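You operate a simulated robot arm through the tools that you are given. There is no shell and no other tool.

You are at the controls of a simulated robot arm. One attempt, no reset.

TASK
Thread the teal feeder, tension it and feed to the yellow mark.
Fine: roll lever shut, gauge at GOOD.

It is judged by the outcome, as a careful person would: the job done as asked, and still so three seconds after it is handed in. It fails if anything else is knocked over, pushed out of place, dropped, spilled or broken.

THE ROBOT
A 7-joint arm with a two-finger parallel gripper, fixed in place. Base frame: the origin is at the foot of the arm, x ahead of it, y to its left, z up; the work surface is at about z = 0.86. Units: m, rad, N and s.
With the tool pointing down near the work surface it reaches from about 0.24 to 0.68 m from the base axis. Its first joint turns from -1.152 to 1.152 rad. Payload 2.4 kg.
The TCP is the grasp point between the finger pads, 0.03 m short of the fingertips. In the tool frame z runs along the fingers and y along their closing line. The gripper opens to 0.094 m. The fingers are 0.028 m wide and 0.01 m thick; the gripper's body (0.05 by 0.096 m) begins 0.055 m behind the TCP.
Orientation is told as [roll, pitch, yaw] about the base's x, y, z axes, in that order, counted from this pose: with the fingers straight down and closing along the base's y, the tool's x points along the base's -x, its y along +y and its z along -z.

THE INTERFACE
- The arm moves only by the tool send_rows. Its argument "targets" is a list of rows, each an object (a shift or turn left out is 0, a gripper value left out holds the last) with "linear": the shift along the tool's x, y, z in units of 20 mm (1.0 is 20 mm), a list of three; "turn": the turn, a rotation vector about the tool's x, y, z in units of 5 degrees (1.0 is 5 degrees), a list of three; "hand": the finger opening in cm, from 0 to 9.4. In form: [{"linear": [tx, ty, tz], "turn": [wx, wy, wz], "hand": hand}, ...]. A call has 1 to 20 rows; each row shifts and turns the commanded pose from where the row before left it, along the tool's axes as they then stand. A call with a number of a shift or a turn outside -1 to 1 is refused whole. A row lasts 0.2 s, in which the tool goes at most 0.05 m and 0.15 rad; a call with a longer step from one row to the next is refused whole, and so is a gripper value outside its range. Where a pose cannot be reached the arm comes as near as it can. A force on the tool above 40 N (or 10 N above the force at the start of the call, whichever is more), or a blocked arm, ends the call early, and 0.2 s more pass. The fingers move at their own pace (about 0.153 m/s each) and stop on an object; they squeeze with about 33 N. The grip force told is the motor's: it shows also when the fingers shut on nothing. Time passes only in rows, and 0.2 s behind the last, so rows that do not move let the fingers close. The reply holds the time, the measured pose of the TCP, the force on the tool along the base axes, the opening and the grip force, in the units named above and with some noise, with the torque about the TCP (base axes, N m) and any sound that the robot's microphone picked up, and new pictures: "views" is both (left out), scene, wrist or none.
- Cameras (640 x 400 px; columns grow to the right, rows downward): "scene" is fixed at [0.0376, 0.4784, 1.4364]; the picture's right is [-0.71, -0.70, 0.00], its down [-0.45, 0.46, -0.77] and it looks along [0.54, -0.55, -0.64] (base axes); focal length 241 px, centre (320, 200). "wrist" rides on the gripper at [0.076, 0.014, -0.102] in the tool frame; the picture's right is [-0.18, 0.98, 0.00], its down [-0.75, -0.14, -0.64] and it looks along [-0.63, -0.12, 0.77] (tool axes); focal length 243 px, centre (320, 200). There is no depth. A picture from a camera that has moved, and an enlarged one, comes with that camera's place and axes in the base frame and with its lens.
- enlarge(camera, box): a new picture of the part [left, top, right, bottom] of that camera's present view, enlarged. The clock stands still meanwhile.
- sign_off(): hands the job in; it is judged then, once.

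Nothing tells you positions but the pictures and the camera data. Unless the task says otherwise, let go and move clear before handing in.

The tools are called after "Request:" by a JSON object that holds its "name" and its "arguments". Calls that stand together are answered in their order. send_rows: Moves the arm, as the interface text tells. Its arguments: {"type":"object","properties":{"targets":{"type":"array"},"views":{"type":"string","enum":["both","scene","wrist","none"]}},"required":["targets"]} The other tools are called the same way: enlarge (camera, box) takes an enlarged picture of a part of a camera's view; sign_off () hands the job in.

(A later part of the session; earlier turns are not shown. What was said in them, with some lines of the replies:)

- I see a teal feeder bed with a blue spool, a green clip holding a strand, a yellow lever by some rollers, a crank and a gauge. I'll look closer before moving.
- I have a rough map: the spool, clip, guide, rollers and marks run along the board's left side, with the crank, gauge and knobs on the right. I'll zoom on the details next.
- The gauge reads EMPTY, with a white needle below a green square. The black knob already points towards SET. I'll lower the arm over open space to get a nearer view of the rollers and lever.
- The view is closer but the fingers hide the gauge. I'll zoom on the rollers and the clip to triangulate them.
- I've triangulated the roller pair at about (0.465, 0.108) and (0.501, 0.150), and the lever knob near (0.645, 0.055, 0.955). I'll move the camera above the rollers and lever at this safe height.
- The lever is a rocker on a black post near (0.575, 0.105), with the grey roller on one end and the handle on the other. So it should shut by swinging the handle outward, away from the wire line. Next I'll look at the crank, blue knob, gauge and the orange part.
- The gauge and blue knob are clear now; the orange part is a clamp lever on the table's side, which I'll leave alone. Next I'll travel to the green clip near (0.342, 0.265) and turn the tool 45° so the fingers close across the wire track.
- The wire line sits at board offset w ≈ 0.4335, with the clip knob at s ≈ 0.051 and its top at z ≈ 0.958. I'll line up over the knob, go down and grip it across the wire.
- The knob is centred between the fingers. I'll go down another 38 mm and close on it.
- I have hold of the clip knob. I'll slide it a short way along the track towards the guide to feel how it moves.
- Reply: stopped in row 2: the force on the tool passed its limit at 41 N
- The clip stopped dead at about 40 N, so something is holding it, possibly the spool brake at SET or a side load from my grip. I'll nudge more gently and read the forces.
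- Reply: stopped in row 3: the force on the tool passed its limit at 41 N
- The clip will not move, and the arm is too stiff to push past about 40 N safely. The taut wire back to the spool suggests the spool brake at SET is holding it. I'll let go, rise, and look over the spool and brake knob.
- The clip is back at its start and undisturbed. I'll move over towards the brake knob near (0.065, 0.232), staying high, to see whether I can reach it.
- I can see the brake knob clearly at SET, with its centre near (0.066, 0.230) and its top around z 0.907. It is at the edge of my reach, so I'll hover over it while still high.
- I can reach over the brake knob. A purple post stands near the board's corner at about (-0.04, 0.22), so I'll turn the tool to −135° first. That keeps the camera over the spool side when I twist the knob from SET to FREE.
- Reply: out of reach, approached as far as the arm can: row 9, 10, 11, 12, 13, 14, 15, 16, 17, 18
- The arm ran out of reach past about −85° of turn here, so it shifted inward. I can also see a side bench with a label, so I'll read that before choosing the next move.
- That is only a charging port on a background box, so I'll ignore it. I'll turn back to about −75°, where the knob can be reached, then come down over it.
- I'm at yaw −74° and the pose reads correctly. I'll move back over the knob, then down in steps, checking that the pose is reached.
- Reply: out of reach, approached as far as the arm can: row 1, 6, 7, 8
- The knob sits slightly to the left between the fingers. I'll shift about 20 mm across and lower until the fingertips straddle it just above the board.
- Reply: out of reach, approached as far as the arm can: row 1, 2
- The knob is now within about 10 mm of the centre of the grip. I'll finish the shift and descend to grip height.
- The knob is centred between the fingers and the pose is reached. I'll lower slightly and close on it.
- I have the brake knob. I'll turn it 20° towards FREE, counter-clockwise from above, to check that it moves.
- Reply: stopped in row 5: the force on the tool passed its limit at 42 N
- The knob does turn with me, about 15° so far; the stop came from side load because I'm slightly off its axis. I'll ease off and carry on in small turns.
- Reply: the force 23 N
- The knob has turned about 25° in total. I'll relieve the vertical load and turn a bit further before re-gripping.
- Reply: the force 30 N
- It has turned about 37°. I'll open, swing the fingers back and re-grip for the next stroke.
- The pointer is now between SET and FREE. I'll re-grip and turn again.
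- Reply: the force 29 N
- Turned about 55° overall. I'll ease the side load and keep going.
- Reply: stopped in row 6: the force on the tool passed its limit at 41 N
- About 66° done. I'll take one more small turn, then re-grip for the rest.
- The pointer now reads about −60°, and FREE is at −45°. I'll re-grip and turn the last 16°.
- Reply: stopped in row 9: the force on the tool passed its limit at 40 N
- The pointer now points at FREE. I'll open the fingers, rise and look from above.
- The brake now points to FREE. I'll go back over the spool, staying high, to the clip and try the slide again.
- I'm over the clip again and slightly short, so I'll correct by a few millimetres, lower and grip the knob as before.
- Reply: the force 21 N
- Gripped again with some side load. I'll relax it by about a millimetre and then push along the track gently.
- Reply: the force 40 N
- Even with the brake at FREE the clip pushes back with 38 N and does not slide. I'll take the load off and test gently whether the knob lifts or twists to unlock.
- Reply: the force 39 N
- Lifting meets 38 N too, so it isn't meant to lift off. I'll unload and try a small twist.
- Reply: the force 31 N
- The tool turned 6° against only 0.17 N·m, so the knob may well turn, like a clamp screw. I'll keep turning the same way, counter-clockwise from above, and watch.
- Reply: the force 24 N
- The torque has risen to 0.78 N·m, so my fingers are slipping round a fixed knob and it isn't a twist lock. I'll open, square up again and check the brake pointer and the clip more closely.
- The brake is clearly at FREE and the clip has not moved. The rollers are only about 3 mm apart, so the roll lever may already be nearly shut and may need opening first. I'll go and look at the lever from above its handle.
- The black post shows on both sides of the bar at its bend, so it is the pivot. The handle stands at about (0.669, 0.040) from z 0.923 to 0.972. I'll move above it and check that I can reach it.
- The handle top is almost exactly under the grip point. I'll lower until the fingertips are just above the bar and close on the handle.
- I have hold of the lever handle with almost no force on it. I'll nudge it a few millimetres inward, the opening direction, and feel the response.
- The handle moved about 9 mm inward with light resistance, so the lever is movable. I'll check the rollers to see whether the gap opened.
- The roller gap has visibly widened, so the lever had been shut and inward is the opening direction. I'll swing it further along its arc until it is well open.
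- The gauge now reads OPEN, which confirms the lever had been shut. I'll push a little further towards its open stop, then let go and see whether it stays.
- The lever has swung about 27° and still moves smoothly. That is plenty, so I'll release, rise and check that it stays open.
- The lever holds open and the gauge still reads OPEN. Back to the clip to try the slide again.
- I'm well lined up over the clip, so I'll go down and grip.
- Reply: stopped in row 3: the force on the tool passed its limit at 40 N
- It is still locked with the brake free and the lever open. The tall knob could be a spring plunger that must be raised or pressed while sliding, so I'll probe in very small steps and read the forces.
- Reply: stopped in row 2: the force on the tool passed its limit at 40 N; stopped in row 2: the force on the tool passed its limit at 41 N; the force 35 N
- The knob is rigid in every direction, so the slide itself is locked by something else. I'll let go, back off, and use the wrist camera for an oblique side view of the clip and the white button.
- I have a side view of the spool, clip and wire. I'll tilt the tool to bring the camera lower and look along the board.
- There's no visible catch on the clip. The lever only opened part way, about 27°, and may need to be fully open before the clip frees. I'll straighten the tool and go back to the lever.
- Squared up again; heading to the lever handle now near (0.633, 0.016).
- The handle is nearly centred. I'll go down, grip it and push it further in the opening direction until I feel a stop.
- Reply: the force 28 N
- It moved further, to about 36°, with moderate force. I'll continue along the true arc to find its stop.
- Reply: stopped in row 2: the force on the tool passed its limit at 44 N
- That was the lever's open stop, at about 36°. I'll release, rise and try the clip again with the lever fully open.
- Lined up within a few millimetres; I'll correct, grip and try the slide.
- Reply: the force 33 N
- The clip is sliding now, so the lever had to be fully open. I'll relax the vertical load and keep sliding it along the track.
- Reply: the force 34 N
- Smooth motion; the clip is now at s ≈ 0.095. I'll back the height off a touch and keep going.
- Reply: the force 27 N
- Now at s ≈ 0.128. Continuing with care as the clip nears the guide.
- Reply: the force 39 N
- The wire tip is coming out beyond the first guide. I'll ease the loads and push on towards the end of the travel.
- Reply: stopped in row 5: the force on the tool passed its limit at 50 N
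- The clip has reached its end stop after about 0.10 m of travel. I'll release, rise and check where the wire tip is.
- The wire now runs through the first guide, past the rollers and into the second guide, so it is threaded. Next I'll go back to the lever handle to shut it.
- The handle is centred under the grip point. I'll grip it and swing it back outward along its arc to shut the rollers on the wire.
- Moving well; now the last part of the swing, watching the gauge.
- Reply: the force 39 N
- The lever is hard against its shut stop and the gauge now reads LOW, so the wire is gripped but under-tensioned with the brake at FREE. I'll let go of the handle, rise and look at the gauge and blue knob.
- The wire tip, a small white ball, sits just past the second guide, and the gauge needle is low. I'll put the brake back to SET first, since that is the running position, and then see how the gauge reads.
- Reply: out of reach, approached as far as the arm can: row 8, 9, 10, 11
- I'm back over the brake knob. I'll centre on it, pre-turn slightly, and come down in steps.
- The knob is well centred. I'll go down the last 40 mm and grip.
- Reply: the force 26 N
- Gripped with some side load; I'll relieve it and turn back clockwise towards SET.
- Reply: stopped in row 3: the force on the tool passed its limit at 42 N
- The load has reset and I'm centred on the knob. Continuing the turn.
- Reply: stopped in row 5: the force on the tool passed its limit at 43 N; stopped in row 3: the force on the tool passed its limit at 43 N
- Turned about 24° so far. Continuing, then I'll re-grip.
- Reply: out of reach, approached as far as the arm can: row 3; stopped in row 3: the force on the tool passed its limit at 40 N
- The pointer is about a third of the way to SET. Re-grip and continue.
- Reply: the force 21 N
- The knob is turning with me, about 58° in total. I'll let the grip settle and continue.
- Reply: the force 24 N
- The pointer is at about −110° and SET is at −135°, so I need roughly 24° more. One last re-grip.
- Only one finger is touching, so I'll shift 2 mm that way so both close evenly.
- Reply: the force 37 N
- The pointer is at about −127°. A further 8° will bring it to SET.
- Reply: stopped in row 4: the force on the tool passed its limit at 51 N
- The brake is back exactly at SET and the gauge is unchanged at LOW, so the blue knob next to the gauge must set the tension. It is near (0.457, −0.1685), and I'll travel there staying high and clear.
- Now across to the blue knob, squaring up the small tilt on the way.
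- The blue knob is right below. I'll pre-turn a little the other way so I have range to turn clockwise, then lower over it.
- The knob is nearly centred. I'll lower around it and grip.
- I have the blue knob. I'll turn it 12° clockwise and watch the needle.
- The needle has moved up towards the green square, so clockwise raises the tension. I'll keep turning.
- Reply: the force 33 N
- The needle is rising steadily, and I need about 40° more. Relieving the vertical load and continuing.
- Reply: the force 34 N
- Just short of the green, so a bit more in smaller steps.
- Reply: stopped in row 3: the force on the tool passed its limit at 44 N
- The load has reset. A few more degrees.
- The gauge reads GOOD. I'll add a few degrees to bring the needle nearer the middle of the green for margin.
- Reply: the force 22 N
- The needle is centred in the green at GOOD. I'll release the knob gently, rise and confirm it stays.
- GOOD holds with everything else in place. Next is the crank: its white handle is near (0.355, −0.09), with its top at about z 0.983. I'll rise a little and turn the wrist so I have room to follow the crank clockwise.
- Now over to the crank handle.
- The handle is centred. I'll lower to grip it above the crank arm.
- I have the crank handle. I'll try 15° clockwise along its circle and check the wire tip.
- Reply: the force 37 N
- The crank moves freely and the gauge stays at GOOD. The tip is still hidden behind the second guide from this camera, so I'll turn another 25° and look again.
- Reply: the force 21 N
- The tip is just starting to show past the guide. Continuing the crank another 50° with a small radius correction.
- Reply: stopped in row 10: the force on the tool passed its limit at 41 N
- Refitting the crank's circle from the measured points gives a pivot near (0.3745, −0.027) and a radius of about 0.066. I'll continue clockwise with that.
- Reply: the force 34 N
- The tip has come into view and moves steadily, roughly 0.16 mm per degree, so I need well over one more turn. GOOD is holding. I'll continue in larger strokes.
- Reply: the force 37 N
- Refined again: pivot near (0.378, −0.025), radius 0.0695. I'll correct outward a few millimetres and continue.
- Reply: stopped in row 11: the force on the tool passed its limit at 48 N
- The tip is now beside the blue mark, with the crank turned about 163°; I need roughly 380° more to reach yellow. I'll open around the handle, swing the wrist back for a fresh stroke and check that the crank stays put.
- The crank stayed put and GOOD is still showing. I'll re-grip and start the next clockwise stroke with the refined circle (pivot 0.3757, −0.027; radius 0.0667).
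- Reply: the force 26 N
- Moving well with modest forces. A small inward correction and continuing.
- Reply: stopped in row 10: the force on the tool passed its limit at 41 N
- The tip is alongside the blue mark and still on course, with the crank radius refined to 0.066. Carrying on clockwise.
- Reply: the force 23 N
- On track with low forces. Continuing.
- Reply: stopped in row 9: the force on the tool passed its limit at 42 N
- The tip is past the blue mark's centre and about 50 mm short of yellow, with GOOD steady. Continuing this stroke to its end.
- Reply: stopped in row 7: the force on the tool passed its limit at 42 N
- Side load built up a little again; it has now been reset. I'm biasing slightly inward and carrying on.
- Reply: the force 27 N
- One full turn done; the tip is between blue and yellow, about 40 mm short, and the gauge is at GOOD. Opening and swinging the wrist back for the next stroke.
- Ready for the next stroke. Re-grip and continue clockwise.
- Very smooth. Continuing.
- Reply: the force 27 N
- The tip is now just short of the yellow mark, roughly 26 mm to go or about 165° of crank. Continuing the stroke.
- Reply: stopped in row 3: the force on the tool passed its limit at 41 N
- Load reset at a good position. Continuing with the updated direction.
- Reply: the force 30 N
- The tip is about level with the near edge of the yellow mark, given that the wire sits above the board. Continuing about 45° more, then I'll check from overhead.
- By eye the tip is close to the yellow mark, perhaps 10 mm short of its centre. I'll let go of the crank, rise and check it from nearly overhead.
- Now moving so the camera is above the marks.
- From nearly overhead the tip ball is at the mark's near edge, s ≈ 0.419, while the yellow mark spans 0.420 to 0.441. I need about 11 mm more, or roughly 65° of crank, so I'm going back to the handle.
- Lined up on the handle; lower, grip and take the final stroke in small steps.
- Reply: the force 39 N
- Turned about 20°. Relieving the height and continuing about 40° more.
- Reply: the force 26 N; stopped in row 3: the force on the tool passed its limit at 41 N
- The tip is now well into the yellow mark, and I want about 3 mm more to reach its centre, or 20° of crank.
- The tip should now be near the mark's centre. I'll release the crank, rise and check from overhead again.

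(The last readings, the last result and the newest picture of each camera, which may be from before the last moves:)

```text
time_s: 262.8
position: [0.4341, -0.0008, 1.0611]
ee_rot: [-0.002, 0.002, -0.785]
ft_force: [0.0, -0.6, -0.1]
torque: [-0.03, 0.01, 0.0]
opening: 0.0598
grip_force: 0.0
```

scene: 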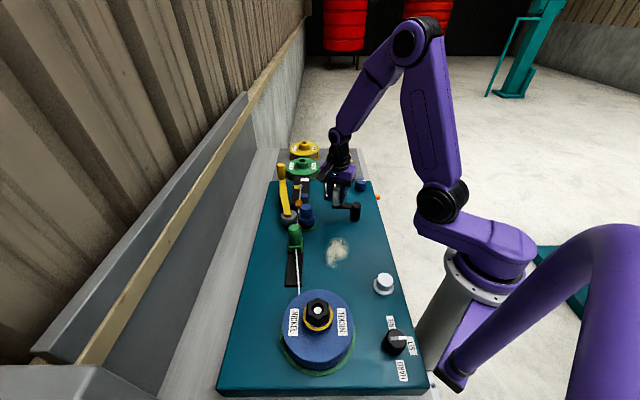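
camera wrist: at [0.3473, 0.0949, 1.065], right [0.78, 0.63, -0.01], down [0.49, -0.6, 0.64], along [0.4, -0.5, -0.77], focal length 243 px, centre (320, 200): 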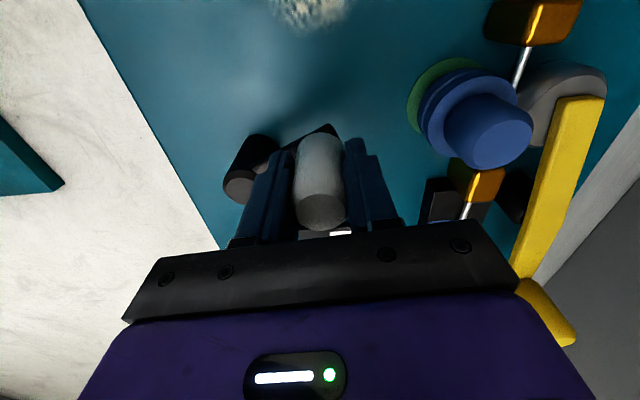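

Moving over the marks for the check.

Request:
{"name": "send_rows", "arguments": {"targets": [{"linear": [-0.96, 0.81, 0]}, {"linear": [-0.96, 0.81, 0]}, {"linear": [-0.96, 0.81, 0]}, {"linear": [-0.96, 0.81, 0]}, {"linear": [-0.96, 0.81, 0]}, {"linear": [-0.96, 0.81, 0]}, {"linear": [-0.96, 0.81, 0]}, {"linear": [-0.96, 0.81, 0]}]}}

Request:
{"name": "enlarge", "arguments": {"camera": "wrist", "box": [240, 0, 400, 110]}}

Request:
{"name": "enlarge", "arguments": {"camera": "scene", "box": [250, 160, 390, 250]}}

```text
time_s: 264.6
position: [0.6356, -0.0162, 1.0628]
ee_rot: [-0.002, 0.006, -0.784]
ft_force: [-0.3, -0.2, -0.6]
torque: [0.01, 0.01, 0.0]
opening: 0.0599
grip_force: 0.1
camera wrist: at [0.5908, 0.0467, 1.166], right [0.82, 0.57, 0.0], down [0.44, -0.63, 0.64], along [0.36, -0.53, -0.77], focal length 243 px, centre (320, 200)
```

scene: 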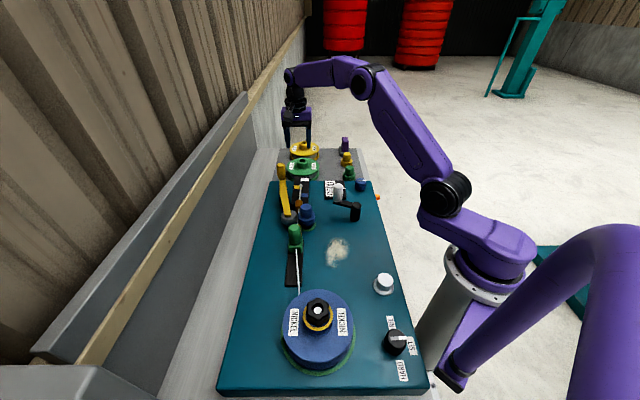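
wrist: 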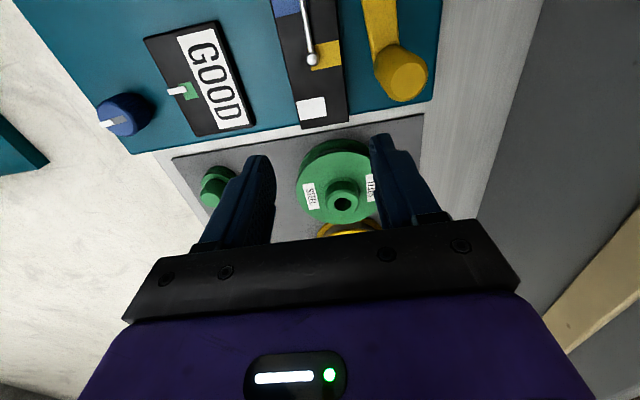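

```text
3.64 times, centred on (320, 55) of wrist
camera zoom: at [0.5908, 0.0467, 1.166], right [0.82, 0.57, 0.0], down [0.44, -0.63, 0.64], along [0.36, -0.53, -0.77], focal length 882 px, centre (320, 727)
```

zoom: 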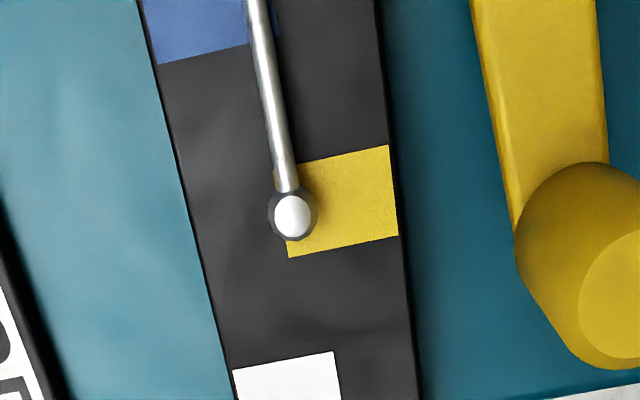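

```text
4.44 times, centred on (320, 205) of scene
camera zoom: at [0.0376, 0.4784, 1.4364], right [-0.71, -0.7, 0.0], down [-0.45, 0.46, -0.77], along [0.54, -0.55, -0.64], focal length 1073 px, centre (320, 178)
```

zoom: 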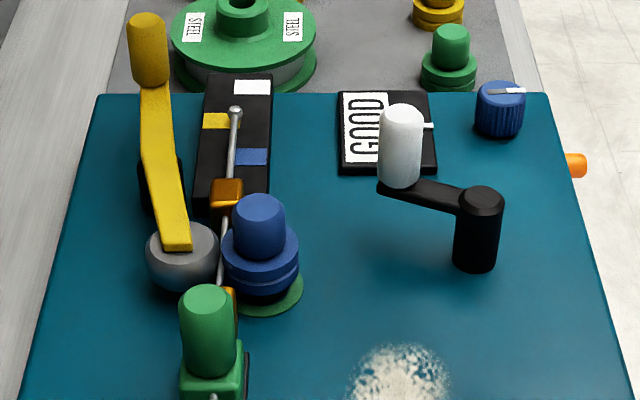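

The tip ball sits at the centre of the yellow mark, about 0.429 against a mark centre of 0.430. The gauge reads GOOD, the lever is shut and the brake is at SET. I'll withdraw the arm up and away, then take a last look.

Request:
{"name": "send_rows", "arguments": {"targets": [{"linear": [0, 0, -1]}, {"linear": [0, 0, -1]}, {"linear": [0, 0, -1]}, {"linear": [0, 0, -1]}, {"linear": [0, 0, -1]}, {"linear": [0, 0, -1]}, {"linear": [1, -0.5, -0.5]}, {"linear": [1, -0.5, 0]}, {"linear": [1, -0.5, 0]}, {"linear": [1, -0.5, 0]}, {"linear": [1, -0.5, 0]}, {"linear": [1, -0.5, 0]}, {"linear": [1, -0.5, 0]}, {"linear": [1, -0.5, 0]}, {"linear": [1, -0.5, 0]}, {"linear": [1, -0.5, 0]}, {"linear": [0, 0, 0]}, {"linear": [0, 0, 0]}, {"linear": [0, 0, 0]}]}}

Request:
{"name": "enlarge", "arguments": {"camera": "scene", "box": [250, 150, 390, 250]}}

Request:
{"name": "enlarge", "arguments": {"camera": "scene", "box": [220, 220, 440, 400]}}

```text
time_s: 268.6
position: [0.4223, 0.0524, 1.1942]
ee_rot: [-0.002, 0.003, -0.783]
ft_force: [-0.2, 0.4, 0.2]
torque: [-0.01, -0.03, -0.02]
opening: 0.0599
grip_force: 0.1
camera wrist: at [0.3789, 0.1154, 1.2955], right [0.82, 0.57, 0.0], down [0.44, -0.63, 0.64], along [0.36, -0.53, -0.77], focal length 243 px, centre (320, 200)
```

scene: 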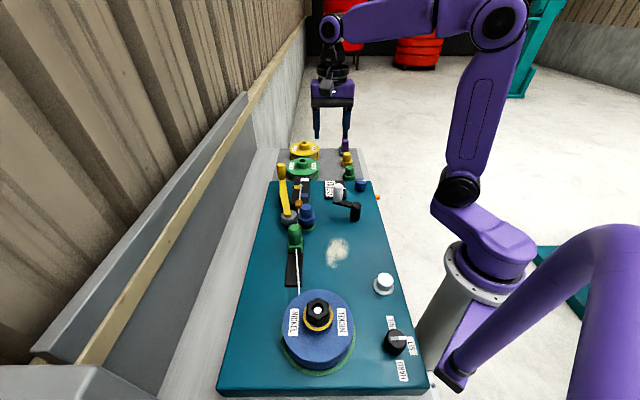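
wrist: 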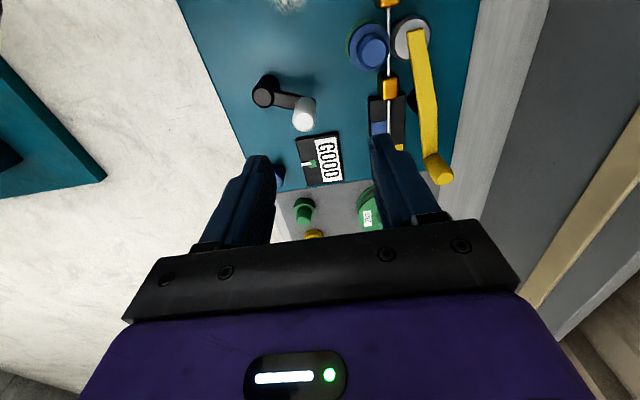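

```text
4.00 times, centred on (320, 200) of scene
camera zoom: at [0.0376, 0.4784, 1.4364], right [-0.71, -0.7, 0.0], down [-0.45, 0.46, -0.77], along [0.54, -0.55, -0.64], focal length 966 px, centre (320, 200)
```

zoom: 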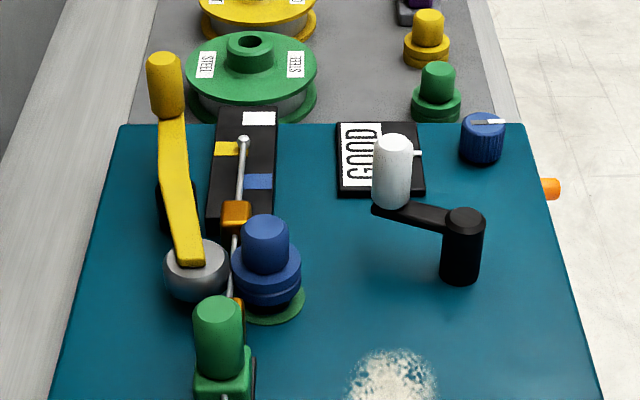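

```text
2.22 times, centred on (330, 310) of scene
camera zoom: at [0.0376, 0.4784, 1.4364], right [-0.71, -0.7, 0.0], down [-0.45, 0.46, -0.77], along [0.54, -0.55, -0.64], focal length 536 px, centre (298, -44)
```

zoom: 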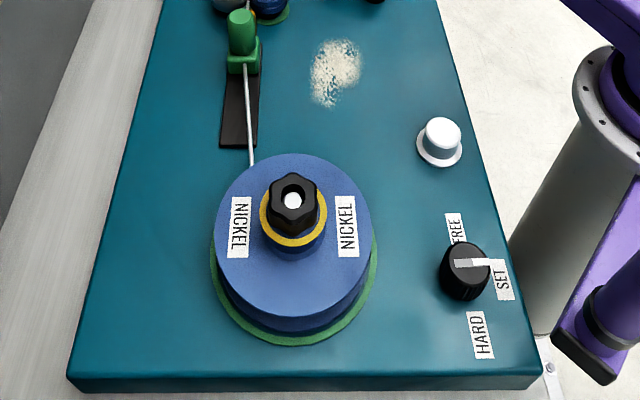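

The wire is threaded through both guides with its tip at the yellow mark. The roll lever is shut, the gauge reads GOOD, the brake is at SET, the spares are untouched and the arm is clear, so I'm handing in.

Request:
{"name": "sign_off", "arguments": {}}

```text
The job is handed in.
```

I've handed in the job: the teal feeder is threaded and tensioned, and the wire is fed to the yellow mark.

- **Threading:** the green clip would not slide until the roll lever was fully open. Once it was, I pushed the wire through both guides, past the rollers.
- **Roll lever:** it is shut against its stop on the wire.
- **Tension:** after I shut the lever the gauge read LOW. I turned the blue knob clockwise until it read GOOD, with the needle in the middle of the green, and it stayed there through the cranking.
- **Feed:** I cranked clockwise until the wire tip sat at the middle of the yellow mark. From nearly overhead it measured within about 1 mm of the mark's centre.

While working out why the clip was stuck, I turned the spool brake from SET to FREE. I put it back to SET before tensioning, and it looks the same as at the start.

I did not touch the spare spools and rollers, the white button or the spool nut. In the last look before hand-in nothing was out of place, and the arm was clear of the feeder.
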